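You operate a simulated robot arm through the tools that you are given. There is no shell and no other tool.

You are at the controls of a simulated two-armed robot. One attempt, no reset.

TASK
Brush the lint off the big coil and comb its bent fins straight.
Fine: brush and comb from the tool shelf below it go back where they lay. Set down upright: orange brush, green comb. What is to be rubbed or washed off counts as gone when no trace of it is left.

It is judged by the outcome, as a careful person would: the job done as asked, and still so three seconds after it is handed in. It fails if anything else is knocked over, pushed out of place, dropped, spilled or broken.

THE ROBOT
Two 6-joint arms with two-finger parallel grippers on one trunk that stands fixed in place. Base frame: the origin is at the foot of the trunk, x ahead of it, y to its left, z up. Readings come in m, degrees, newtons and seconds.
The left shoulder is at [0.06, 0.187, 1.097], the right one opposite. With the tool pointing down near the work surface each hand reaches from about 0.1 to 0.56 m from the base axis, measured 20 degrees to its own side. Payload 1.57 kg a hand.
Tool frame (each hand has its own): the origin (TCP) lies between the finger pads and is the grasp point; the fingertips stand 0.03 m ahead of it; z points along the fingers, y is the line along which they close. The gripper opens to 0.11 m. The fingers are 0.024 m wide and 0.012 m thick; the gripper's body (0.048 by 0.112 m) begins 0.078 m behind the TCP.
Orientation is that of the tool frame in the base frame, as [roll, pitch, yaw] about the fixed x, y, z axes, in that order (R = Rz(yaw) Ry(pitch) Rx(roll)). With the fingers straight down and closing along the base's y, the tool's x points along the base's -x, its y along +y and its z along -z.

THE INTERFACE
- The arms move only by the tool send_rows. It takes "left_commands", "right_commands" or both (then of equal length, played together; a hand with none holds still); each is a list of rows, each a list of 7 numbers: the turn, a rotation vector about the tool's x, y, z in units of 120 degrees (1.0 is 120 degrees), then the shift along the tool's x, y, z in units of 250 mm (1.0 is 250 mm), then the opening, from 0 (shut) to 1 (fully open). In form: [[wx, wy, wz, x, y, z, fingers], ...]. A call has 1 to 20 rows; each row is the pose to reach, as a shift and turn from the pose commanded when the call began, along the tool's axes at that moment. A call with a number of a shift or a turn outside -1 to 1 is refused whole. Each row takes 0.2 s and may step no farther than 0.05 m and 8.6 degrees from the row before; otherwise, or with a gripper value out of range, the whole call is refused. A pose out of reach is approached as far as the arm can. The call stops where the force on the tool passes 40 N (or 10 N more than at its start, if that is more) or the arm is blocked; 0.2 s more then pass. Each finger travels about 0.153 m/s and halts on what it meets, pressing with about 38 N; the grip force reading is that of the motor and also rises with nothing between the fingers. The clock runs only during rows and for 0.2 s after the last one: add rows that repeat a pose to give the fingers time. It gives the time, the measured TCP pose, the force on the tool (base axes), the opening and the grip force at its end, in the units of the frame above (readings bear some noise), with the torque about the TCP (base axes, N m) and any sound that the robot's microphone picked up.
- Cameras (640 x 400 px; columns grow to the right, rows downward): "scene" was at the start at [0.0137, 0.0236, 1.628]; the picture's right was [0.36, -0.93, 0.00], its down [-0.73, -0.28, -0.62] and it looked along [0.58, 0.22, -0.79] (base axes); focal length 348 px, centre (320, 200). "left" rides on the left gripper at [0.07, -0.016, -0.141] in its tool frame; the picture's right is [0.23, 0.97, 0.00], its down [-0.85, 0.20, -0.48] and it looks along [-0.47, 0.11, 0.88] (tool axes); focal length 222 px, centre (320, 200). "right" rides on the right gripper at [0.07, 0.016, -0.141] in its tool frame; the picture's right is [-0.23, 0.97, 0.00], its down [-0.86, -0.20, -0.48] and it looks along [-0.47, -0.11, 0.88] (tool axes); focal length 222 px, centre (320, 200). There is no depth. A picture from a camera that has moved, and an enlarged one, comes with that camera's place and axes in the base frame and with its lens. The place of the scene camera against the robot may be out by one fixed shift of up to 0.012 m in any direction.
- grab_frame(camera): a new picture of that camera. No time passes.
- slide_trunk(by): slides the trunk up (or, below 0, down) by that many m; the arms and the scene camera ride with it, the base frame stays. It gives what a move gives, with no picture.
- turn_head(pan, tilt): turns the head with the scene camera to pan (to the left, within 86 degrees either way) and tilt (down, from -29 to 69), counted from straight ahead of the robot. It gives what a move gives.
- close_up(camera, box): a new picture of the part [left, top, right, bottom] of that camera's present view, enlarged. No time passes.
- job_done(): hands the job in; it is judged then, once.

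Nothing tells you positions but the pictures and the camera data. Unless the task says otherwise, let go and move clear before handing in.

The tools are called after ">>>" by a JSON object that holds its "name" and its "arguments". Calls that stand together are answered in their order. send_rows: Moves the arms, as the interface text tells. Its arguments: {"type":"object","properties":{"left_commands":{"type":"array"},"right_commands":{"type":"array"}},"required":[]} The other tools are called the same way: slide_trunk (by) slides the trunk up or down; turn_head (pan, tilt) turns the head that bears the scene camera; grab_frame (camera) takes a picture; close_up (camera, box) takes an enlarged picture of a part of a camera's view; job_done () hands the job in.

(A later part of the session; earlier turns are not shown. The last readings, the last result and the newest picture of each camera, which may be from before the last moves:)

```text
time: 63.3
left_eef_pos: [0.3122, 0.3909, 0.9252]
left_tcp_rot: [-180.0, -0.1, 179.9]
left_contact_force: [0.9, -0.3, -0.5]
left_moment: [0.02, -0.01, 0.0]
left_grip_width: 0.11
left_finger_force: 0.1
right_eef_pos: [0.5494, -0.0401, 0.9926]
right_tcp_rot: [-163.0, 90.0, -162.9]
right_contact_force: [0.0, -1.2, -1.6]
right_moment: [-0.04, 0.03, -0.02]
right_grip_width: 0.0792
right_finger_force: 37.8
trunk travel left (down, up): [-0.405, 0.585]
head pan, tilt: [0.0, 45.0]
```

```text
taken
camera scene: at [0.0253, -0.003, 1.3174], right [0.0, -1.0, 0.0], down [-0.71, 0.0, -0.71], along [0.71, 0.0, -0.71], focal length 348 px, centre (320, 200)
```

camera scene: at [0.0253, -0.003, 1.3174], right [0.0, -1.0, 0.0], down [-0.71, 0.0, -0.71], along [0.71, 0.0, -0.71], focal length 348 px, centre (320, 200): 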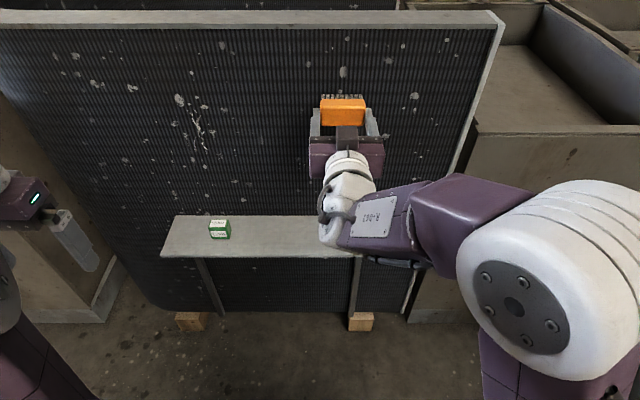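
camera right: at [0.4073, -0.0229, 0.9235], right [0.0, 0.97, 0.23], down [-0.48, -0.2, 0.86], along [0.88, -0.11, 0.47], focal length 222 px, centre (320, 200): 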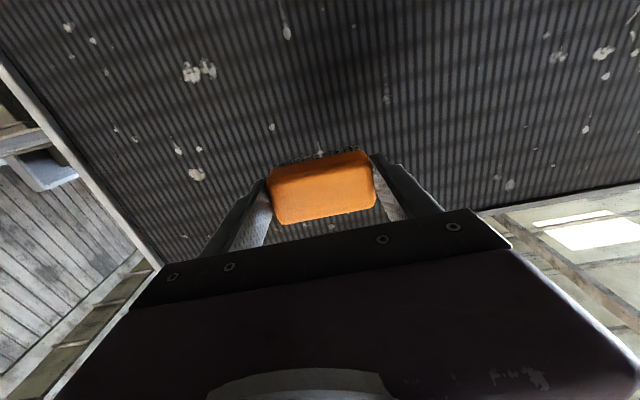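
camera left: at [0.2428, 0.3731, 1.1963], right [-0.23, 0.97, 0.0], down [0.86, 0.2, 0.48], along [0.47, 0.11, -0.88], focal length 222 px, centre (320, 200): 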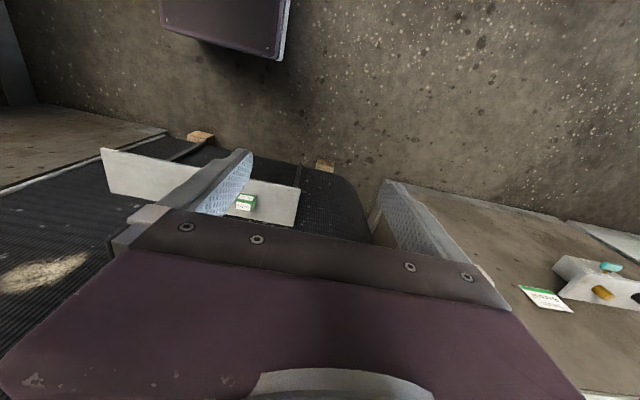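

The patch looks clean. Now I raise the trunk to the best height for returning the brush, with the hand well away from everything, then turn the brush bristles-down again.

>>> {"name": "slide_trunk", "arguments": {"by": 0.078}}

>>> {"name": "send_rows", "arguments": {"right_commands": [[0, 0.0, 0, 0, 0, -0.08, 0.4], [0, 0.068, 0, 0.04, 0.01, -0.16, 0.4], [0, 0.136, 0, 0.08, 0.02, -0.22, 0.4], [0, 0.204, 0, 0.14, 0.03, -0.26, 0.4], [0, 0.272, 0, 0.2, 0.04, -0.28, 0.4], [0, 0.34, 0, 0.26, 0.05, -0.28, 0.4], [0, 0.408, 0, 0.32, 0.06, -0.28, 0.4], [0, 0.408, 0, 0.32, 0.06, -0.28, 0.4]]}}

```text
time: 64.4
left_eef_pos: [0.312, 0.3917, 1.0044]
left_tcp_rot: [179.9, 0.0, 180.0]
left_contact_force: [-0.3, 0.6, -0.8]
left_moment: [0.04, -0.01, 0.04]
left_grip_width: 0.1101
left_finger_force: 0.0
right_eef_pos: [0.5495, -0.0398, 1.0687]
right_tcp_rot: [-158.5, 89.9, -158.3]
right_contact_force: [0.7, -0.2, -1.1]
right_moment: [0.0, 0.05, -0.02]
right_grip_width: 0.079
right_finger_force: 37.5
trunk travel left (down, up): [-0.483, 0.507]
head pan, tilt: [0.0, 45.0]
```

```text
time: 66.2
left_eef_pos: [0.3115, 0.3912, 1.0044]
left_tcp_rot: [180.0, 0.0, 179.9]
left_contact_force: [0.1, -0.5, 0.7]
left_moment: [-0.02, 0.0, 0.0]
left_grip_width: 0.1102
left_finger_force: 0.1
right_eef_pos: [0.4791, -0.0259, 0.9908]
right_tcp_rot: [180.0, 40.9, -180.0]
right_contact_force: [0.1, 1.2, -1.2]
right_moment: [-0.02, 0.02, 0.03]
right_grip_width: 0.0792
right_finger_force: 38.7
trunk travel left (down, up): [-0.483, 0.507]
head pan, tilt: [0.0, 45.0]
```

Brush now at 41° tilt, (0.479, -0.026, 0.991), tracking well. I'll finish the turn to straight down at about (0.505, -0.024, 0.84).

>>> {"name": "send_rows", "arguments": {"right_commands": [[0, 0.068, 0, 0.05, 0.001, 0.08, 0.4], [0, 0.136, 0, 0.1, 0.002, 0.16, 0.4], [0, 0.204, 0, 0.15, 0.003, 0.25, 0.4], [0, 0.272, 0, 0.2, 0.004, 0.34, 0.4], [0, 0.341, 0, 0.26, 0.005, 0.43, 0.4], [0, 0.341, 0, 0.317, 0.006, 0.525, 0.4], [0, 0.341, 0, 0.317, 0.006, 0.525, 0.4]]}}

>>> {"name": "grab_frame", "arguments": {"camera": "right"}}

>>> {"name": "grab_frame", "arguments": {"camera": "scene"}}

```text
time: 67.8
left_eef_pos: [0.3119, 0.391, 1.003]
left_tcp_rot: [180.0, 0.0, -179.9]
left_contact_force: [0.8, 0.7, -0.1]
left_moment: [0.0, 0.0, -0.02]
left_grip_width: 0.11
left_finger_force: 0.0
right_eef_pos: [0.5065, -0.0233, 0.8387]
right_tcp_rot: [179.9, 0.0, -179.9]
right_contact_force: [-0.3, 0.6, -1.4]
right_moment: [-0.05, 0.02, 0.03]
right_grip_width: 0.0792
right_finger_force: 38.2
trunk travel left (down, up): [-0.483, 0.507]
head pan, tilt: [0.0, 45.0]
```

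```text
taken
camera right: at [0.4358, -0.0078, 0.9812], right [0.23, 0.97, 0.0], down [0.86, -0.2, 0.48], along [0.47, -0.11, -0.88], focal length 222 px, centre (320, 200)
```

right: 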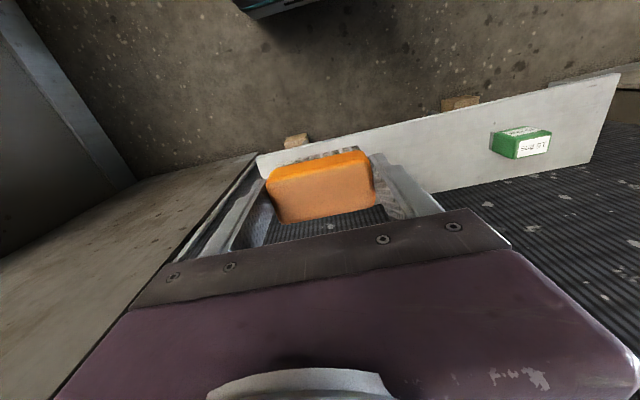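

```text
taken
camera scene: at [0.0249, -0.0031, 1.3954], right [0.0, -1.0, 0.0], down [-0.71, 0.0, -0.71], along [0.71, 0.0, -0.71], focal length 348 px, centre (320, 200)
```

scene: 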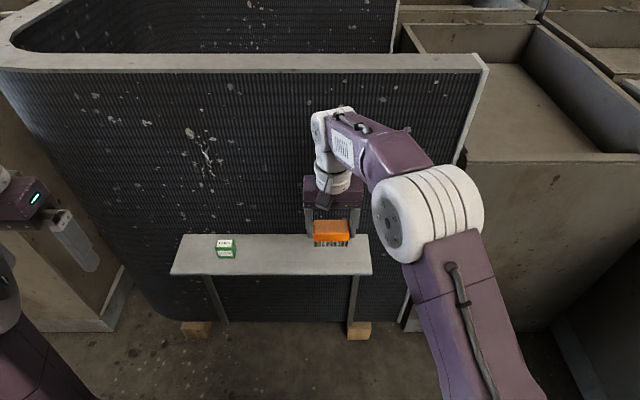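

The brush hangs bristles-down at (0.5065, -0.023, 0.839), elbow bent. I'll move it over its spot, stopping a few mm short in x of where I picked it so the arm doesn't lock straight.

>>> {"name": "send_rows", "arguments": {"right_commands": [[0, 0, 0, -0.05, -0.002, 0.09, 0.4], [0, 0, 0, -0.1, -0.004, 0.18, 0.4], [0, 0, 0, -0.154, -0.004, 0.275, 0.4], [0, 0, 0, -0.2, -0.004, 0.33, 0.4], [0, 0, 0, -0.24, -0.004, 0.375, 0.4], [0, 0, 0, -0.24, -0.004, 0.375, 0.4]]}}

```text
time: 69.2
left_eef_pos: [0.3114, 0.3905, 1.0035]
left_tcp_rot: [-180.0, -0.1, -180.0]
left_contact_force: [0.0, 0.6, 0.9]
left_moment: [0.0, -0.03, -0.02]
left_grip_width: 0.1098
left_finger_force: 0.1
right_eef_pos: [0.5659, -0.0247, 0.7436]
right_tcp_rot: [-179.9, 0.2, 180.0]
right_contact_force: [0.1, -0.4, -1.1]
right_moment: [-0.02, -0.03, -0.03]
right_grip_width: 0.0792
right_finger_force: 37.6
trunk travel left (down, up): [-0.483, 0.507]
head pan, tilt: [0.0, 45.0]
```

It's at (0.566, -0.025, 0.744) without any reach trouble. Lowering now with a small creep forward to x≈0.571.

>>> {"name": "send_rows", "arguments": {"right_commands": [[0, 0, 0, -0.008, 0.0, 0.05, 0.4], [0, 0, 0, -0.016, 0.0, 0.1, 0.4], [0, 0, 0, -0.02, 0.0, 0.15, 0.4], [0, 0, 0, -0.022, 0.0, 0.18, 0.4], [0, 0, 0, -0.022, 0.0, 0.18, 0.4]]}}

>>> {"name": "grab_frame", "arguments": {"camera": "right"}}

>>> {"name": "close_up", "arguments": {"camera": "scene", "box": [270, 190, 390, 270]}}

```text
time: 70.4
left_eef_pos: [0.3127, 0.3902, 1.0038]
left_tcp_rot: [-180.0, 0.0, 179.9]
left_contact_force: [0.4, 0.1, -0.8]
left_moment: [0.04, -0.01, 0.01]
left_grip_width: 0.1099
left_finger_force: 0.1
right_eef_pos: [0.5696, -0.0229, 0.699]
right_tcp_rot: [-180.0, 0.1, -179.9]
right_contact_force: [-0.3, -0.1, -0.9]
right_moment: [0.01, 0.0, -0.01]
right_grip_width: 0.0794
right_finger_force: 38.2
trunk travel left (down, up): [-0.483, 0.507]
head pan, tilt: [0.0, 45.0]
```

```text
taken
camera right: at [0.5005, -0.0067, 0.8415], right [0.23, 0.97, 0.0], down [0.85, -0.2, 0.48], along [0.47, -0.11, -0.88], focal length 222 px, centre (320, 200)
```

right: 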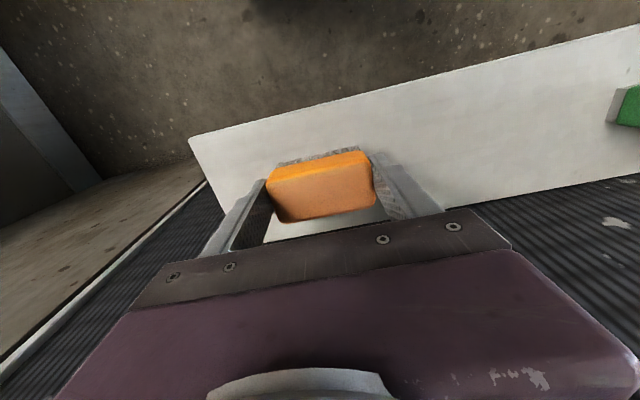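

```text
5.00 times, centred on (330, 230) of scene
camera zoom: at [0.0249, -0.0031, 1.3954], right [0.0, -1.0, 0.0], down [-0.71, 0.0, -0.71], along [0.71, 0.0, -0.71], focal length 1743 px, centre (270, 50)
```

zoom: 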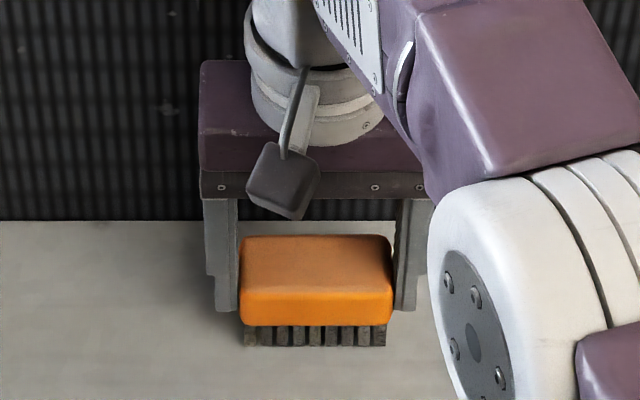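

The brush is about 5 mm above the shelf, hanging level. I'll lower in small steps and watch the vertical force.

>>> {"name": "send_rows", "arguments": {"right_commands": [[0, 0, 0, -0.004, -0.003, 0.01, 0.4], [0, 0, 0, -0.006, -0.003, 0.018, 0.4], [0, 0, 0, -0.006, -0.003, 0.018, 0.4]]}}

```text
time: 71.2
left_eef_pos: [0.3132, 0.3913, 1.0038]
left_tcp_rot: [-180.0, 0.1, 180.0]
left_contact_force: [0.1, -0.6, 0.1]
left_moment: [-0.02, -0.01, 0.04]
left_grip_width: 0.1098
left_finger_force: 0.1
right_eef_pos: [0.5728, -0.0226, 0.696]
right_tcp_rot: [-180.0, 0.1, 179.9]
right_contact_force: [0.4, -0.4, -1.5]
right_moment: [0.03, 0.01, -0.01]
right_grip_width: 0.079
right_finger_force: 38.4
trunk travel left (down, up): [-0.483, 0.507]
head pan, tilt: [0.0, 45.0]
```

Still hanging free (weight only). A little lower.

>>> {"name": "send_rows", "arguments": {"right_commands": [[0, 0, 0, 0, 0, 0.004, 0.4], [0, 0, 0, 0, 0, 0.008, 0.4], [0, 0, 0, 0, 0, 0.008, 0.4]]}}

```text
time: 72.0
left_eef_pos: [0.3115, 0.3906, 1.0039]
left_tcp_rot: [-180.0, 0.0, -179.9]
left_contact_force: [-0.9, 0.4, -1.2]
left_moment: [0.04, 0.01, 0.02]
left_grip_width: 0.1098
left_finger_force: 0.0
right_eef_pos: [0.5729, -0.0247, 0.6931]
right_tcp_rot: [-180.0, 0.1, 179.9]
right_contact_force: [1.5, 0.1, 0.7]
right_moment: [0.03, -0.02, -0.01]
right_grip_width: 0.0791
right_finger_force: 37.5
trunk travel left (down, up): [-0.483, 0.507]
head pan, tilt: [0.0, 45.0]
```

The force has just turned upward (+0.7 N): the bristles touch the shelf. One last half-millimetre, then I open the fingers slowly.

>>> {"name": "send_rows", "arguments": {"right_commands": [[0, 0, 0, 0, 0, 0.003, 0.4], [0, 0, 0, 0, 0, 0.003, 0.4]]}}

>>> {"name": "close_up", "arguments": {"camera": "scene", "box": [270, 190, 390, 270]}}

```text
time: 72.6
left_eef_pos: [0.3108, 0.3907, 1.0039]
left_tcp_rot: [180.0, 0.0, 179.9]
left_contact_force: [0.1, 0.5, 1.4]
left_moment: [0.0, 0.01, 0.07]
left_grip_width: 0.1103
left_finger_force: 0.0
right_eef_pos: [0.5729, -0.0251, 0.6931]
right_tcp_rot: [-180.0, 0.2, -180.0]
right_contact_force: [1.9, -1.0, 6.6]
right_moment: [0.31, -0.04, -0.09]
right_grip_width: 0.0789
right_finger_force: 37.9
trunk travel left (down, up): [-0.483, 0.507]
head pan, tilt: [0.0, 45.0]
```

```text
5.00 times, centred on (330, 230) of scene
camera zoom: at [0.024, -0.0033, 1.3955], right [0.0, -1.0, 0.0], down [-0.71, 0.0, -0.71], along [0.71, 0.0, -0.71], focal length 1743 px, centre (270, 50)
```

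zoom: 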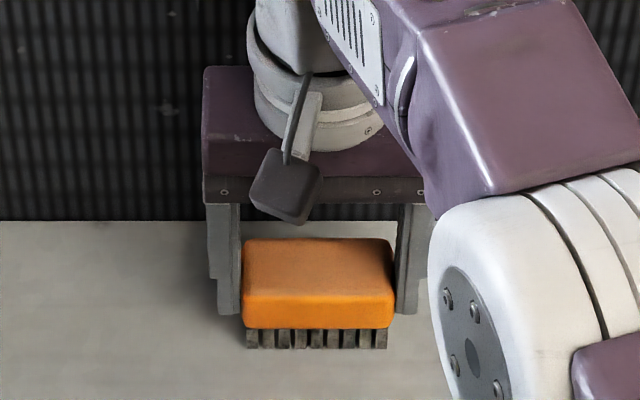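

Firm contact (6.6 N) with the shelf; the brush stands level. Opening the fingers, then straight up.

>>> {"name": "send_rows", "arguments": {"right_commands": [[0, 0, 0, 0, 0, -0.002, 0.75], [0, 0, 0, 0, 0, -0.002, 0.85], [0, 0, 0, 0, 0, -0.002, 1], [0, 0, 0, 0, 0, -0.002, 1], [0, 0, 0, 0, 0, -0.002, 1]]}}

>>> {"name": "grab_frame", "arguments": {"camera": "right"}}

>>> {"name": "close_up", "arguments": {"camera": "scene", "box": [270, 190, 390, 270]}}

```text
time: 73.8
left_eef_pos: [0.3117, 0.3919, 1.0044]
left_tcp_rot: [-180.0, 0.1, -179.9]
left_contact_force: [-0.2, 0.4, -0.3]
left_moment: [0.01, 0.0, 0.03]
left_grip_width: 0.1099
left_finger_force: 0.0
right_eef_pos: [0.5731, -0.0256, 0.6931]
right_tcp_rot: [-180.0, 0.1, 179.9]
right_contact_force: [-0.3, 0.9, 0.1]
right_moment: [-0.01, 0.02, -0.02]
right_grip_width: 0.1103
right_finger_force: 0.1
trunk travel left (down, up): [-0.483, 0.507]
head pan, tilt: [0.0, 45.0]
```

```text
taken
camera right: at [0.502, -0.0082, 0.8363], right [0.23, 0.97, 0.0], down [0.85, -0.2, 0.48], along [0.47, -0.11, -0.88], focal length 222 px, centre (320, 200)
```

right: 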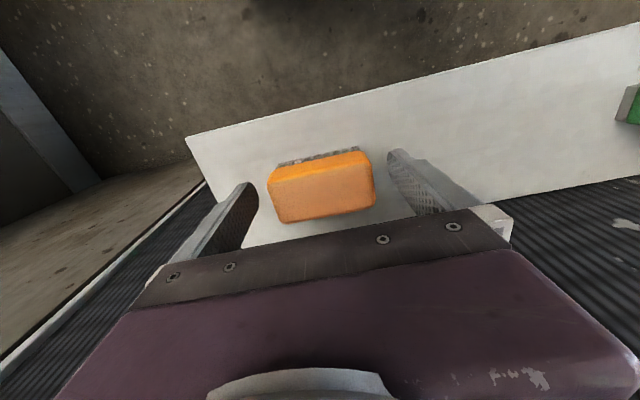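

```text
5.00 times, centred on (330, 230) of scene
camera zoom: at [0.0248, -0.0031, 1.3954], right [0.0, -1.0, 0.0], down [-0.71, 0.0, -0.71], along [0.71, 0.0, -0.71], focal length 1743 px, centre (270, 50)
```

zoom: 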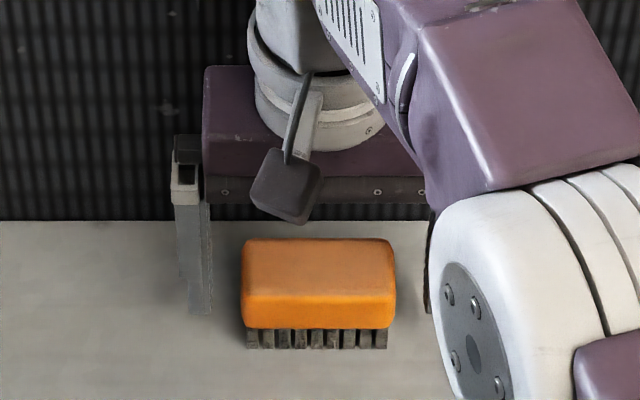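

The brush stands on its spot, fingers clear on both sides. Now I lift away while easing back so the elbow stays bent.

>>> {"name": "send_rows", "arguments": {"right_commands": [[0, 0, 0, 0.01, 0, -0.05, 1], [0, 0, 0, 0.025, 0, -0.1, 1], [0, 0, 0, 0.05, 0, -0.17, 1], [0, 0, 0, 0.1, 0, -0.25, 1], [0, 0, 0, 0.17, 0, -0.35, 1], [0, 0, 0, 0.25, -0.05, -0.45, 1], [0, 0, 0, 0.35, -0.15, -0.55, 1], [0, 0, 0, 0.45, -0.27, -0.6, 1], [0, 0, 0, 0.55, -0.4, -0.65, 1], [0, 0, 0, 0.65, -0.55, -0.65, 1], [0, 0, 0, 0.75, -0.7, -0.65, 1], [0, 0, 0, 0.85, -0.85, -0.65, 1], [0, 0, 0, 0.85, -0.85, -0.65, 1]]}}

>>> {"name": "turn_head", "arguments": {"pan": 5, "tilt": 45}}

>>> {"name": "grab_frame", "arguments": {"camera": "scene"}}

```text
time: 76.6
left_eef_pos: [0.312, 0.3905, 1.0032]
left_tcp_rot: [179.9, 0.0, -179.9]
left_contact_force: [0.3, 0.5, 0.5]
left_moment: [-0.02, -0.01, 0.01]
left_grip_width: 0.1101
left_finger_force: 0.1
right_eef_pos: [0.3562, -0.238, 0.8567]
right_tcp_rot: [-179.9, 0.2, -179.9]
right_contact_force: [0.2, 0.8, 0.2]
right_moment: [-0.03, -0.05, -0.04]
right_grip_width: 0.1097
right_finger_force: 0.1
trunk travel left (down, up): [-0.483, 0.507]
head pan, tilt: [0.0, 45.0]
```

```text
time: 77.3
left_eef_pos: [0.3121, 0.3903, 1.0033]
left_tcp_rot: [180.0, 0.0, -180.0]
left_contact_force: [0.0, 0.5, 1.1]
left_moment: [0.0, -0.03, 0.02]
left_grip_width: 0.11
left_finger_force: 0.1
right_eef_pos: [0.3566, -0.2369, 0.8579]
right_tcp_rot: [-180.0, 0.0, 179.9]
right_contact_force: [-0.5, -0.1, 0.3]
right_moment: [0.02, -0.03, -0.01]
right_grip_width: 0.1102
right_finger_force: 0.1
trunk travel left (down, up): [-0.483, 0.507]
head pan, tilt: [5.0, 45.0]
```

```text
taken
camera scene: at [0.0242, 0.0038, 1.3954], right [0.09, -1.0, 0.0], down [-0.7, -0.06, -0.71], along [0.7, 0.06, -0.71], focal length 348 px, centre (320, 200)
```

scene: 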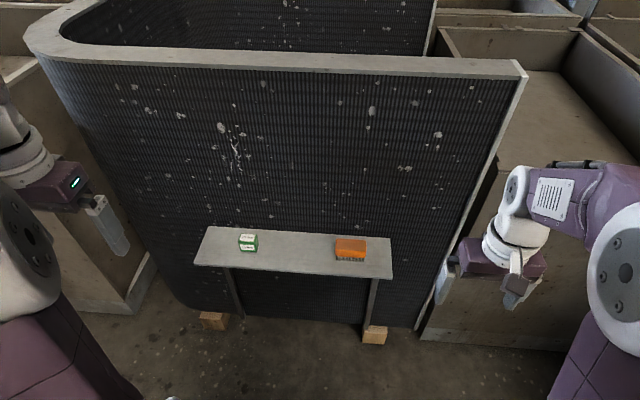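

The right hand is clear and the lint patch is gone from view. I'll match the earlier camera height and compare the brush's place and the cleaned patch with the earlier close-ups.

>>> {"name": "slide_trunk", "arguments": {"by": -0.008}}

>>> {"name": "close_up", "arguments": {"camera": "scene", "box": [316, 220, 386, 264]}}

>>> {"name": "close_up", "arguments": {"camera": "scene", "box": [320, 120, 410, 200]}}

>>> {"name": "close_up", "arguments": {"camera": "scene", "box": [220, 220, 276, 255]}}

```text
time: 77.8
left_eef_pos: [0.311, 0.3913, 0.9956]
left_tcp_rot: [180.0, 0.0, -180.0]
left_contact_force: [-0.1, 0.6, 0.4]
left_moment: [0.01, -0.01, 0.01]
left_grip_width: 0.1099
left_finger_force: 0.1
right_eef_pos: [0.3564, -0.2375, 0.8492]
right_tcp_rot: [179.9, 0.1, 180.0]
right_contact_force: [0.3, 0.1, -0.3]
right_moment: [0.02, 0.01, 0.02]
right_grip_width: 0.1102
right_finger_force: 0.1
trunk travel left (down, up): [-0.475, 0.515]
head pan, tilt: [5.0, 45.0]
```

```text
9.09 times, centred on (351, 242) of scene
camera zoom: at [0.0243, 0.0039, 1.3874], right [0.09, -1.0, 0.0], down [-0.7, -0.06, -0.71], along [0.7, 0.06, -0.71], focal length 3168 px, centre (38, -182)
```

zoom: 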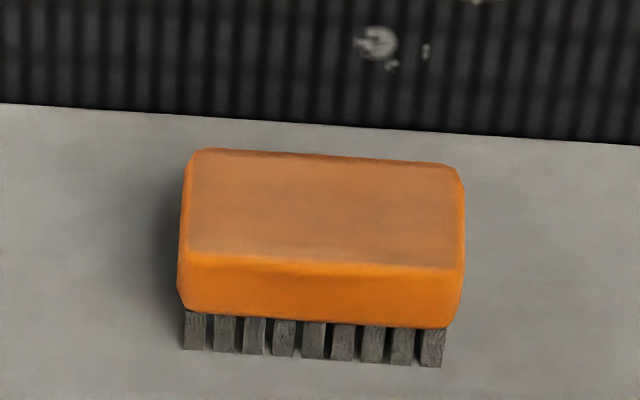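

```text
5.00 times, centred on (365, 160) of scene
camera zoom: at [0.0243, 0.0039, 1.3874], right [0.09, -1.0, 0.0], down [-0.7, -0.06, -0.71], along [0.7, 0.06, -0.71], focal length 1743 px, centre (95, 400)
```

zoom: 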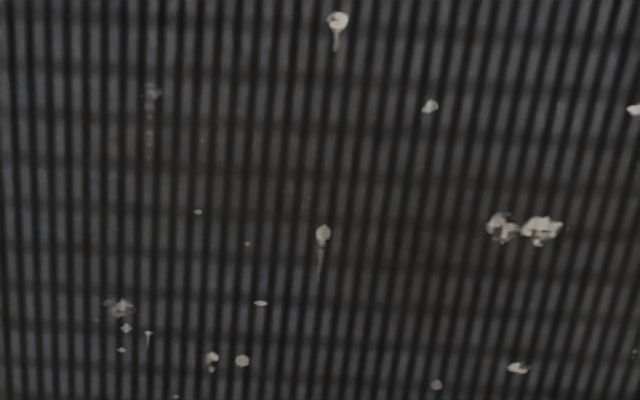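

```text
11.43 times, centred on (248, 238) of scene
camera zoom: at [0.0243, 0.0039, 1.3874], right [0.09, -1.0, 0.0], down [-0.7, -0.06, -0.71], along [0.7, 0.06, -0.71], focal length 3983 px, centre (1143, -229)
```

zoom: 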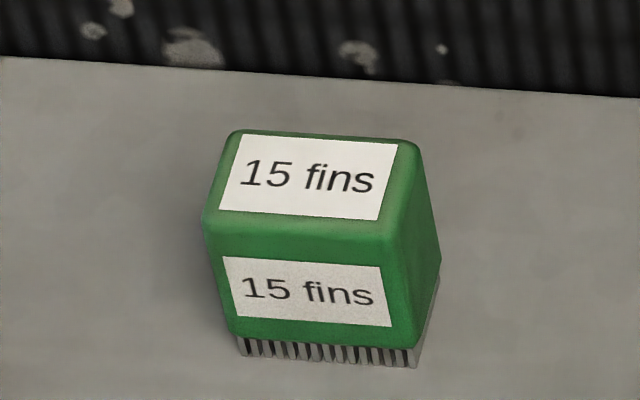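

The brush is within about 3 mm of where it lay, upright, and the lint patch shows no residue. Now the comb with the left hand: centre ≈(0.5745, 0.2425), top z≈0.694; I'll go to a spot short of it and higher to refine with the left camera.

>>> {"name": "send_rows", "arguments": {"left_commands": [[0, 0, 0, -0.1, -0.07, 0.08, 1], [0, 0, 0, -0.2, -0.14, 0.17, 1], [0, 0, 0, -0.3, -0.21, 0.26, 1], [0, 0, 0, -0.4, -0.28, 0.35, 1], [0, 0, 0, -0.5, -0.35, 0.44, 1], [0, 0, 0, -0.6, -0.42, 0.53, 1], [0, 0, 0, -0.7, -0.49, 0.62, 1], [0, 0, 0, -0.79, -0.55, 0.7, 1], [0, 0, 0, -0.85, -0.594, 0.76, 1], [0, 0, 0, -0.85, -0.594, 0.76, 1]]}}

>>> {"name": "grab_frame", "arguments": {"camera": "left"}}

>>> {"name": "close_up", "arguments": {"camera": "left", "box": [240, 100, 400, 200]}}

>>> {"name": "grab_frame", "arguments": {"camera": "scene"}}

```text
time: 80.0
left_eef_pos: [0.5259, 0.2407, 0.8045]
left_tcp_rot: [-180.0, -0.1, -179.9]
left_contact_force: [-0.5, 0.3, -0.4]
left_moment: [0.02, -0.01, 0.0]
left_grip_width: 0.1101
left_finger_force: 0.1
right_eef_pos: [0.3557, -0.2385, 0.85]
right_tcp_rot: [-179.9, 0.1, 180.0]
right_contact_force: [0.0, -0.6, 0.2]
right_moment: [0.03, 0.03, 0.03]
right_grip_width: 0.1102
right_finger_force: 0.0
trunk travel left (down, up): [-0.475, 0.515]
head pan, tilt: [5.0, 45.0]
```

```text
taken
camera left: at [0.4571, 0.2236, 0.9443], right [-0.23, 0.97, 0.0], down [0.85, 0.2, 0.48], along [0.47, 0.11, -0.88], focal length 222 px, centre (320, 200)
```

left: 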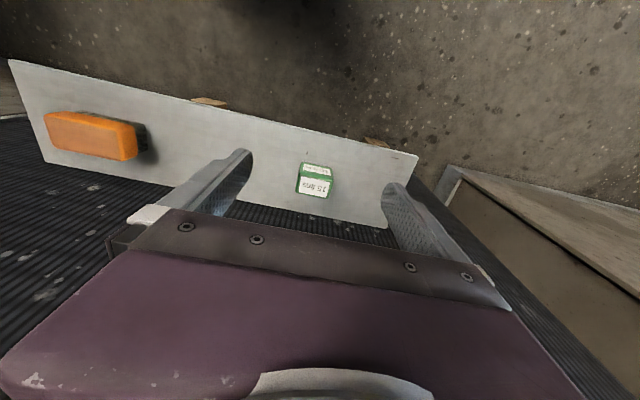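

```text
4.00 times, centred on (320, 150) of left
camera zoom: at [0.4571, 0.2236, 0.9443], right [-0.23, 0.97, 0.0], down [0.85, 0.2, 0.48], along [0.47, 0.11, -0.88], focal length 888 px, centre (320, 400)
```

zoom: 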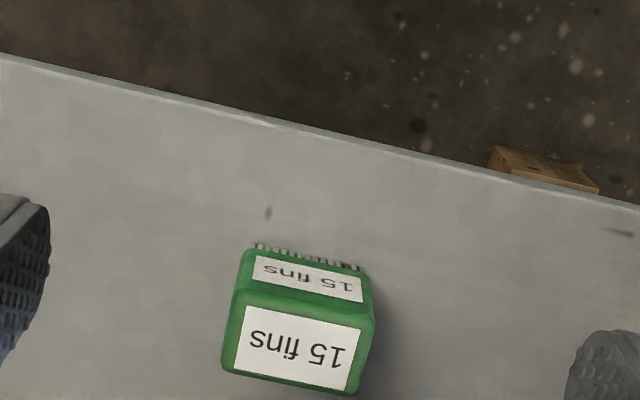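

```text
taken
camera scene: at [0.024, 0.004, 1.3874], right [0.09, -1.0, 0.0], down [-0.7, -0.06, -0.71], along [0.7, 0.06, -0.71], focal length 348 px, centre (320, 200)
```

scene: 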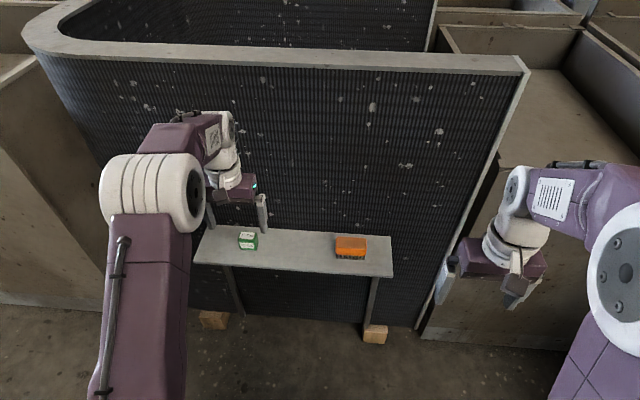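

The left camera puts the comb at x 0.561–0.587, y 0.222–0.265, so centre (0.574, 0.2435), aligned with the axes. I'll move above it, then check.

>>> {"name": "send_rows", "arguments": {"left_commands": [[0, 0, 0, -0.06, 0.004, 0.06, 1], [0, 0, 0, -0.13, 0.008, 0.12, 1], [0, 0, 0, -0.192, 0.011, 0.18, 1], [0, 0, 0, -0.192, 0.011, 0.238, 1], [0, 0, 0, -0.192, 0.011, 0.238, 1]]}}

>>> {"name": "grab_frame", "arguments": {"camera": "left"}}

>>> {"name": "close_up", "arguments": {"camera": "left", "box": [240, 120, 400, 220]}}

```text
time: 81.2
left_eef_pos: [0.5739, 0.2468, 0.7458]
left_tcp_rot: [-180.0, 0.1, -180.0]
left_contact_force: [0.1, -0.1, -0.5]
left_moment: [0.02, 0.01, 0.0]
left_grip_width: 0.11
left_finger_force: 0.0
right_eef_pos: [0.3563, -0.2383, 0.8494]
right_tcp_rot: [-179.9, 0.1, -179.9]
right_contact_force: [0.0, -0.3, -0.4]
right_moment: [-0.03, 0.01, 0.02]
right_grip_width: 0.11
right_finger_force: 0.0
trunk travel left (down, up): [-0.475, 0.515]
head pan, tilt: [5.0, 45.0]
```

```text
taken
camera left: at [0.5049, 0.2274, 0.8866], right [-0.23, 0.97, 0.0], down [0.86, 0.2, 0.48], along [0.47, 0.11, -0.88], focal length 222 px, centre (320, 200)
```

left: 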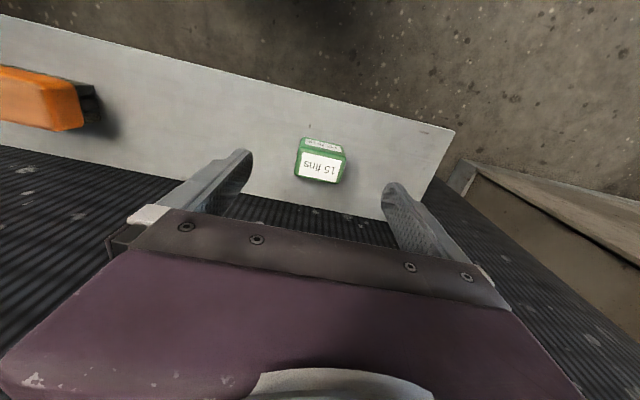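

```text
4.00 times, centred on (320, 170) of left
camera zoom: at [0.5049, 0.2274, 0.8866], right [-0.23, 0.97, 0.0], down [0.86, 0.2, 0.48], along [0.47, 0.11, -0.88], focal length 888 px, centre (320, 320)
```

zoom: 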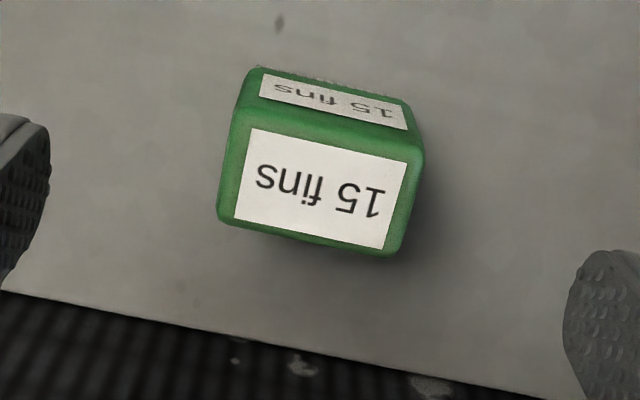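

The tool axis passes right through the comb's top centre. Going down so the fingertips stop just above the teeth (TCP z≈0.689), then closing.

>>> {"name": "send_rows", "arguments": {"left_commands": [[0, 0, 0, 0, 0, 0.08, 1], [0, 0, 0, 0, 0, 0.15, 1], [0, 0, 0, 0, 0, 0.2, 1], [0, 0, 0, 0, 0, 0.224, 1], [0, 0, 0, 0, 0, 0.224, 1]]}}

>>> {"name": "grab_frame", "arguments": {"camera": "left"}}

>>> {"name": "close_up", "arguments": {"camera": "scene", "box": [190, 190, 310, 270]}}

```text
time: 82.4
left_eef_pos: [0.5723, 0.2466, 0.6898]
left_tcp_rot: [179.9, 0.1, 179.9]
left_contact_force: [0.6, 0.1, 0.6]
left_moment: [-0.03, -0.01, -0.01]
left_grip_width: 0.11
left_finger_force: 0.0
right_eef_pos: [0.3564, -0.2396, 0.8487]
right_tcp_rot: [-180.0, 0.2, -180.0]
right_contact_force: [0.0, -0.2, -0.2]
right_moment: [0.0, -0.01, 0.03]
right_grip_width: 0.11
right_finger_force: 0.1
trunk travel left (down, up): [-0.475, 0.515]
head pan, tilt: [5.0, 45.0]
```

```text
taken
camera left: at [0.5026, 0.2283, 0.8309], right [-0.23, 0.97, 0.0], down [0.86, 0.2, 0.48], along [0.47, 0.11, -0.88], focal length 222 px, centre (320, 200)
```

left: 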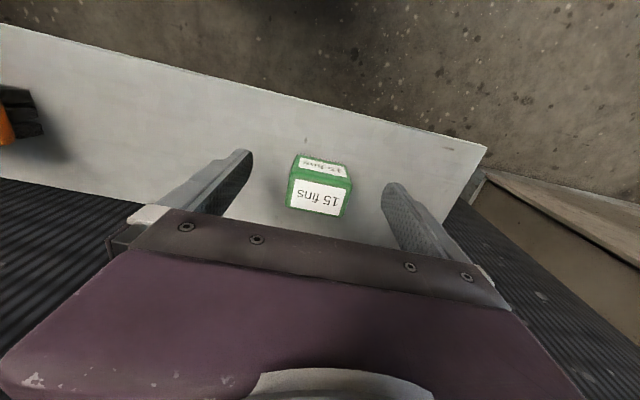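

```text
5.00 times, centred on (250, 230) of scene
camera zoom: at [0.0244, 0.0039, 1.3874], right [0.09, -1.0, 0.0], down [-0.7, -0.06, -0.71], along [0.7, 0.06, -0.71], focal length 1743 px, centre (670, 50)
```

zoom: 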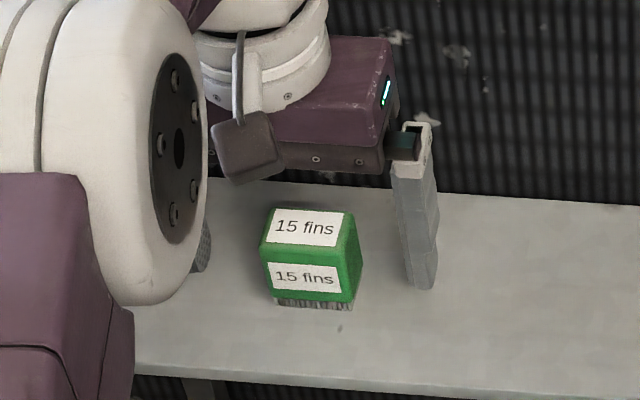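

The fingers straddle the comb evenly. Closing gently.

>>> {"name": "send_rows", "arguments": {"left_commands": [[0, 0, 0, 0, 0, 0, 0.7], [0, 0, 0, 0, 0, 0, 0.5], [0, 0, 0, 0, 0, 0, 0.35], [0, 0, 0, 0, 0, 0, 0.2], [0, 0, 0, 0, 0, 0, 0.1], [0, 0, 0, 0, 0, 0, 0.1]]}}

>>> {"name": "grab_frame", "arguments": {"camera": "left"}}

>>> {"name": "close_up", "arguments": {"camera": "scene", "box": [190, 190, 310, 270]}}

```text
time: 83.8
left_eef_pos: [0.5715, 0.247, 0.69]
left_tcp_rot: [179.9, 0.0, 180.0]
left_contact_force: [-0.1, -0.7, 0.5]
left_moment: [0.02, -0.03, -0.02]
left_grip_width: 0.045
left_finger_force: 37.9
right_eef_pos: [0.3558, -0.239, 0.8496]
right_tcp_rot: [-179.9, 0.0, 180.0]
right_contact_force: [0.1, 0.0, -0.5]
right_moment: [0.0, 0.0, -0.02]
right_grip_width: 0.1101
right_finger_force: 0.2
trunk travel left (down, up): [-0.475, 0.515]
head pan, tilt: [5.0, 45.0]
```

```text
taken
camera left: at [0.5027, 0.2282, 0.8311], right [-0.23, 0.97, 0.0], down [0.85, 0.2, 0.48], along [0.47, 0.11, -0.88], focal length 222 px, centre (320, 200)
```

left: 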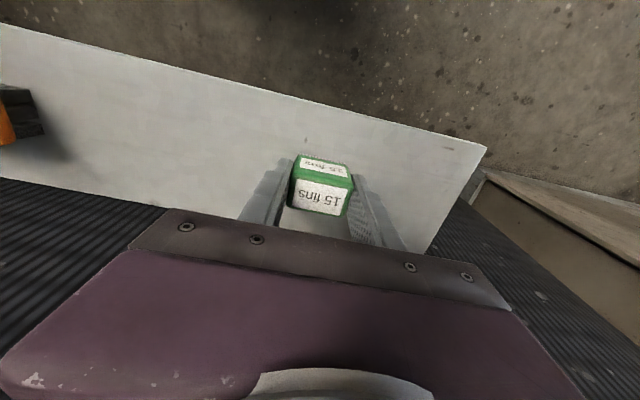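

```text
5.00 times, centred on (250, 230) of scene
camera zoom: at [0.0244, 0.0038, 1.3874], right [0.09, -1.0, 0.0], down [-0.7, -0.06, -0.71], along [0.7, 0.06, -0.71], focal length 1743 px, centre (670, 50)
```

zoom: 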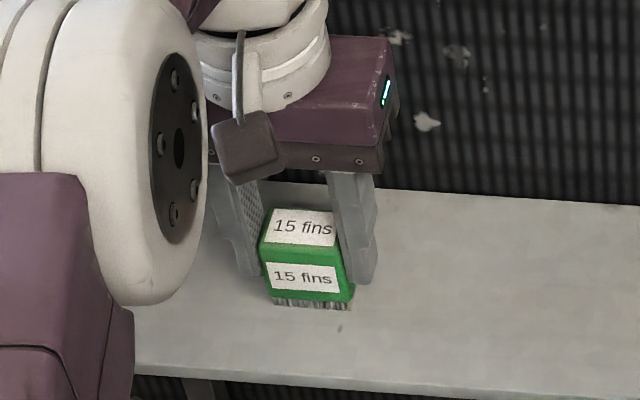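

The comb is gripped (width 0.045 m, 37.9 N) at TCP (0.572, 0.247, 0.690), my return point. I'll lift it straight up, then draw back.

>>> {"name": "send_rows", "arguments": {"left_commands": [[0, 0, 0, 0, 0, -0.06, 0.1], [0, 0, 0, 0, 0, -0.14, 0.1], [0, 0, 0, 0.03, 0, -0.24, 0.1], [0, 0, 0, 0.08, 0, -0.36, 0.1], [0, 0, 0, 0.15, 0, -0.48, 0.1], [0, 0, 0, 0.22, 0, -0.6, 0.1], [0, 0, 0, 0.3, 0, -0.72, 0.1], [0, 0, 0, 0.38, 0, -0.84, 0.1], [0, 0, 0, 0.44, 0, -0.96, 0.1], [0, 0, 0, 0.44, 0, -0.96, 0.1]]}}

>>> {"name": "grab_frame", "arguments": {"camera": "scene"}}

>>> {"name": "grab_frame", "arguments": {"camera": "left"}}

```text
time: 86.0
left_eef_pos: [0.4633, 0.2469, 0.9304]
left_tcp_rot: [180.0, 0.0, -179.9]
left_contact_force: [1.5, 0.1, -1.0]
left_moment: [-0.02, -0.02, 0.04]
left_grip_width: 0.0451
left_finger_force: 37.4
right_eef_pos: [0.357, -0.2378, 0.8487]
right_tcp_rot: [-180.0, 0.0, -180.0]
right_contact_force: [-0.2, 0.2, 0.4]
right_moment: [0.0, 0.02, -0.02]
right_grip_width: 0.1102
right_finger_force: 0.1
trunk travel left (down, up): [-0.475, 0.515]
head pan, tilt: [5.0, 45.0]
```

```text
taken
camera scene: at [0.0251, 0.0041, 1.3874], right [0.09, -1.0, 0.0], down [-0.7, -0.06, -0.71], along [0.7, 0.06, -0.71], focal length 348 px, centre (320, 200)
```

scene: 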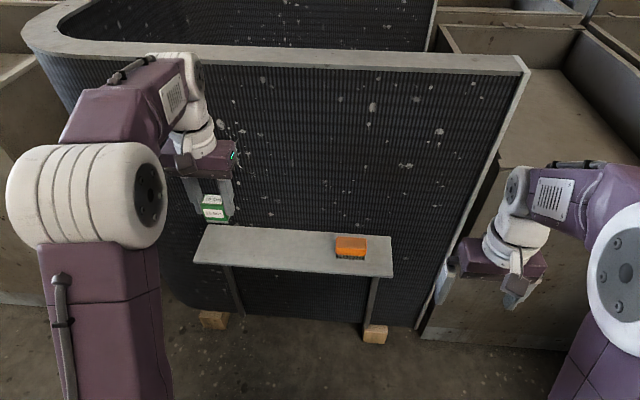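

```text
taken
camera left: at [0.3928, 0.2287, 1.0719], right [-0.23, 0.97, 0.0], down [0.86, 0.2, 0.48], along [0.47, 0.11, -0.88], focal length 222 px, centre (320, 200)
```

left: 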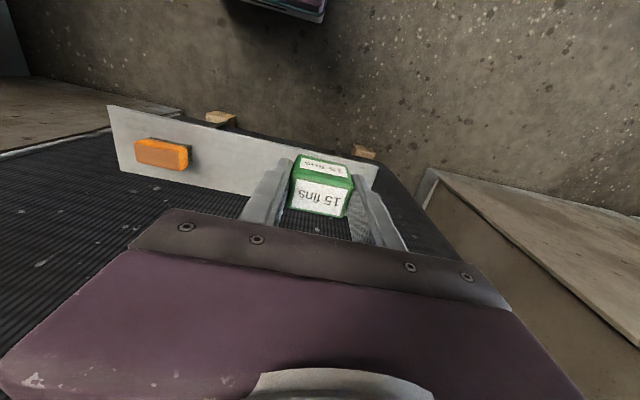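

The comb is up and held level. Now I rise a bit more and turn the hand forward so the teeth face the coil, keeping clear of the face.

>>> {"name": "send_rows", "arguments": {"left_commands": [[0, -0.068, 0, -0.02, 0.003, -0.06, 0.1], [0, -0.136, 0, -0.04, 0.006, -0.12, 0.1], [0, -0.204, 0, -0.06, 0.009, -0.18, 0.1], [0, -0.272, 0, -0.08, 0.012, -0.24, 0.1], [0, -0.34, 0, -0.1, 0.015, -0.3, 0.1], [0, -0.34, 0, -0.1, 0.015, -0.3, 0.1]]}}

```text
time: 87.4
left_eef_pos: [0.4887, 0.2516, 1.0069]
left_tcp_rot: [180.0, 40.9, -180.0]
left_contact_force: [0.0, 0.6, -1.2]
left_moment: [-0.01, 0.01, 0.01]
left_grip_width: 0.0451
left_finger_force: 38.3
right_eef_pos: [0.3577, -0.2384, 0.8498]
right_tcp_rot: [179.9, 0.0, -180.0]
right_contact_force: [-0.1, -0.8, -0.3]
right_moment: [-0.03, 0.02, 0.0]
right_grip_width: 0.11
right_finger_force: 0.1
trunk travel left (down, up): [-0.475, 0.515]
head pan, tilt: [5.0, 45.0]
```

Tracking well at 41° tilt. Completing the turn to horizontal at about (0.544, 0.256, 1.037).

>>> {"name": "send_rows", "arguments": {"left_commands": [[0, -0.068, 0, -0.04, 0.003, 0.009, 0.1], [0, -0.136, 0, -0.08, 0.006, 0.018, 0.1], [0, -0.205, 0, -0.12, 0.009, 0.027, 0.1], [0, -0.273, 0, -0.16, 0.012, 0.036, 0.1], [0, -0.341, 0, -0.2, 0.015, 0.045, 0.1], [0, -0.409, 0, -0.245, 0.016, 0.053, 0.1], [0, -0.409, 0, -0.245, 0.016, 0.053, 0.1]]}}

>>> {"name": "grab_frame", "arguments": {"camera": "left"}}

>>> {"name": "grab_frame", "arguments": {"camera": "scene"}}

```text
time: 89.0
left_eef_pos: [0.5409, 0.2537, 1.0348]
left_tcp_rot: [152.8, 90.0, 153.0]
left_contact_force: [0.2, -0.4, -1.0]
left_moment: [-0.02, 0.01, 0.0]
left_grip_width: 0.0449
left_finger_force: 37.8
right_eef_pos: [0.3561, -0.2385, 0.8502]
right_tcp_rot: [180.0, 0.1, -180.0]
right_contact_force: [0.2, 0.5, 0.0]
right_moment: [0.0, -0.01, -0.02]
right_grip_width: 0.11
right_finger_force: 0.0
trunk travel left (down, up): [-0.475, 0.515]
head pan, tilt: [5.0, 45.0]
```

```text
taken
camera left: at [0.4005, 0.2352, 0.965], right [0.0, 0.97, -0.23], down [-0.48, 0.2, 0.86], along [0.88, 0.11, 0.47], focal length 222 px, centre (320, 200)
```

left: 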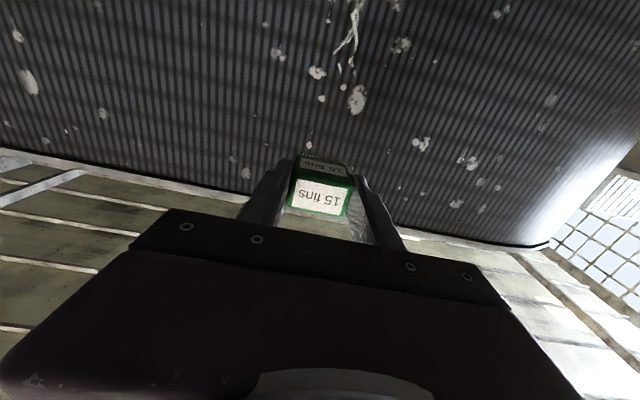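

```text
taken
camera scene: at [0.0239, 0.0038, 1.3874], right [0.09, -1.0, 0.0], down [-0.7, -0.06, -0.71], along [0.7, 0.06, -0.71], focal length 348 px, centre (320, 200)
```

scene: 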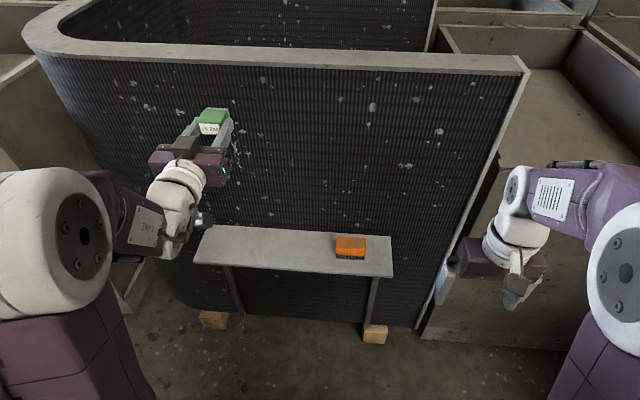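

The comb's teeth face the coil at (0.541, 0.254, 1.035). I'll lower the trunk 0.08 m to bring the working height right, then look at the bent fins with the left camera.

>>> {"name": "slide_trunk", "arguments": {"by": -0.08}}

>>> {"name": "grab_frame", "arguments": {"camera": "left"}}

>>> {"name": "close_up", "arguments": {"camera": "left", "box": [240, 0, 440, 170]}}

>>> {"name": "grab_frame", "arguments": {"camera": "scene"}}

```text
time: 90.2
left_eef_pos: [0.542, 0.2532, 0.9552]
left_tcp_rot: [178.4, 89.9, 178.3]
left_contact_force: [-0.5, -0.3, -0.8]
left_moment: [-0.01, 0.03, 0.01]
left_grip_width: 0.0452
left_finger_force: 38.2
right_eef_pos: [0.357, -0.2381, 0.7694]
right_tcp_rot: [180.0, 0.1, 180.0]
right_contact_force: [-0.7, 0.3, -0.2]
right_moment: [0.0, 0.01, -0.01]
right_grip_width: 0.1099
right_finger_force: 0.1
trunk travel left (down, up): [-0.395, 0.595]
head pan, tilt: [5.0, 45.0]
```

```text
taken
camera left: at [0.4007, 0.2352, 0.8852], right [0.0, 0.97, -0.23], down [-0.48, 0.2, 0.86], along [0.88, 0.11, 0.46], focal length 222 px, centre (320, 200)
```

left: 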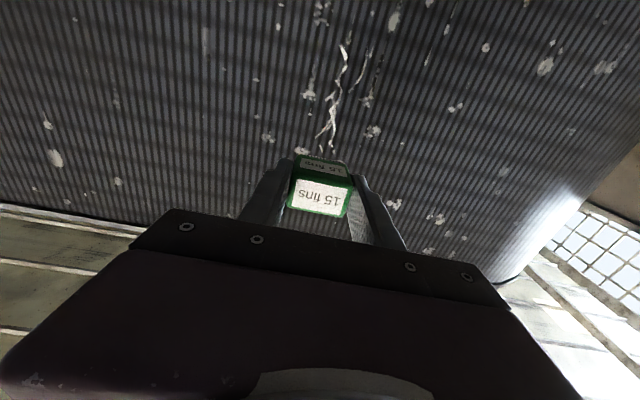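

```text
2.35 times, centred on (340, 85) of left
camera zoom: at [0.4007, 0.2352, 0.8852], right [0.0, 0.97, -0.23], down [-0.48, 0.2, 0.86], along [0.88, 0.11, 0.46], focal length 523 px, centre (273, 471)
```

zoom: 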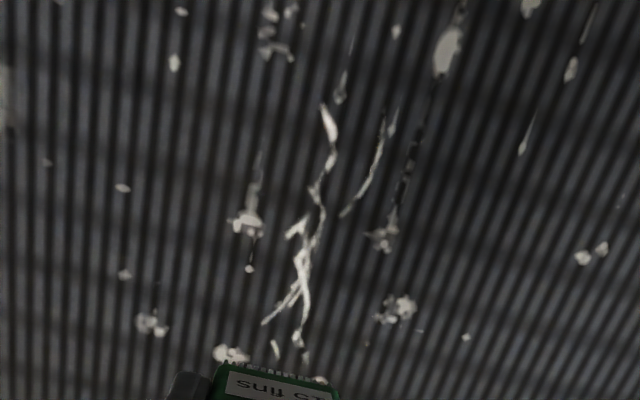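

```text
taken
camera scene: at [0.0243, 0.0039, 1.3074], right [0.09, -1.0, 0.0], down [-0.7, -0.06, -0.71], along [0.7, 0.06, -0.71], focal length 348 px, centre (320, 200)
```

scene: 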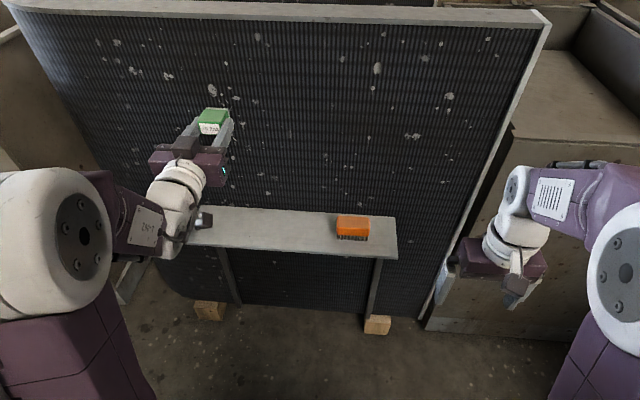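

The bent fins span about y 0.243–0.277, z 0.838–0.956 (centre y≈0.259), just about the comb's width. I'll go above them at z≈0.985 and close to the face.

>>> {"name": "send_rows", "arguments": {"left_commands": [[0, 0, 0, -0.06, 0.01, 0.05, 0.1], [0, 0, 0, -0.12, 0.022, 0.1, 0.1], [0, 0, 0, -0.12, 0.022, 0.15, 0.1], [0, 0, 0, -0.12, 0.022, 0.18, 0.1], [0, 0, 0, -0.12, 0.022, 0.18, 0.1]]}}

>>> {"name": "grab_frame", "arguments": {"camera": "left"}}

>>> {"name": "close_up", "arguments": {"camera": "scene", "box": [170, 70, 290, 170]}}

```text
time: 91.4
left_eef_pos: [0.587, 0.2577, 0.9858]
left_tcp_rot: [-179.7, 89.9, -179.7]
left_contact_force: [-0.1, 0.8, -0.5]
left_moment: [0.03, 0.02, 0.0]
left_grip_width: 0.0452
left_finger_force: 38.1
right_eef_pos: [0.3561, -0.2383, 0.7703]
right_tcp_rot: [180.0, 0.0, -179.9]
right_contact_force: [0.0, -0.4, 0.5]
right_moment: [-0.04, 0.0, 0.01]
right_grip_width: 0.1101
right_finger_force: 0.1
trunk travel left (down, up): [-0.395, 0.595]
head pan, tilt: [5.0, 45.0]
```

```text
taken
camera left: at [0.4457, 0.2401, 0.9149], right [0.0, 0.97, -0.23], down [-0.48, 0.2, 0.86], along [0.88, 0.11, 0.46], focal length 222 px, centre (320, 200)
```

left: 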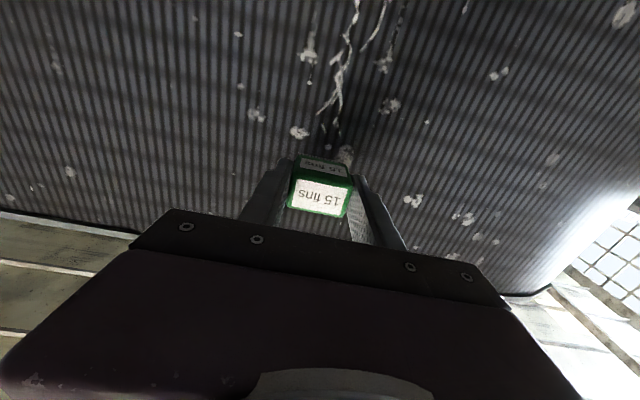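

```text
4.00 times, centred on (230, 120) of scene
camera zoom: at [0.0245, 0.004, 1.3074], right [0.09, -1.0, 0.0], down [-0.7, -0.06, -0.71], along [0.7, 0.06, -0.71], focal length 1394 px, centre (680, 520)
```

zoom: 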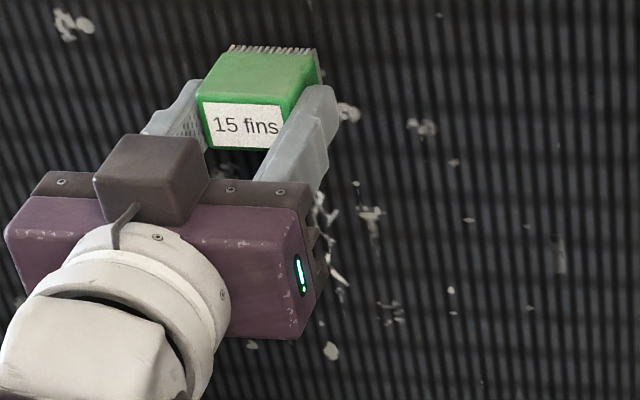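

The comb sits just above the bent spot, about 12 mm off the face. Now forward in small steps to feel contact.

>>> {"name": "send_rows", "arguments": {"left_commands": [[0, 0, 0, 0, 0.004, 0.02, 0.1], [0, 0, 0, 0, 0.004, 0.04, 0.1], [0, 0, 0, 0, 0.004, 0.05, 0.1], [0, 0, 0, 0, 0.004, 0.05, 0.1]]}}

```text
time: 92.4
left_eef_pos: [0.5996, 0.259, 0.9847]
left_tcp_rot: [-177.1, 89.9, -177.0]
left_contact_force: [-0.7, -0.5, -0.4]
left_moment: [-0.01, 0.02, 0.05]
left_grip_width: 0.0451
left_finger_force: 38.0
right_eef_pos: [0.3556, -0.2396, 0.77]
right_tcp_rot: [-179.9, 0.1, -180.0]
right_contact_force: [-0.4, -0.5, -0.7]
right_moment: [0.05, 0.0, 0.0]
right_grip_width: 0.1099
right_finger_force: 0.1
trunk travel left (down, up): [-0.395, 0.595]
head pan, tilt: [5.0, 45.0]
```

No contact yet at x≈0.600. A little further, 1 mm at a time.

>>> {"name": "send_rows", "arguments": {"left_commands": [[0, 0, 0, 0, 0, 0.006, 0.1], [0, 0, 0, 0, 0, 0.012, 0.1], [0, 0, 0, 0, 0, 0.012, 0.1]]}}

```text
time: 93.2
left_eef_pos: [0.5987, 0.2594, 0.9848]
left_tcp_rot: [-175.7, 89.9, -175.7]
left_contact_force: [-23.0, -2.1, -8.5]
left_moment: [0.05, 0.12, -0.16]
left_grip_width: 0.0452
left_finger_force: 38.2
right_eef_pos: [0.3537, -0.2384, 0.77]
right_tcp_rot: [180.0, 0.2, 180.0]
right_contact_force: [-0.4, 0.4, 0.2]
right_moment: [0.04, -0.03, -0.01]
right_grip_width: 0.1102
right_finger_force: 0.1
trunk travel left (down, up): [-0.395, 0.595]
head pan, tilt: [5.0, 45.0]
```

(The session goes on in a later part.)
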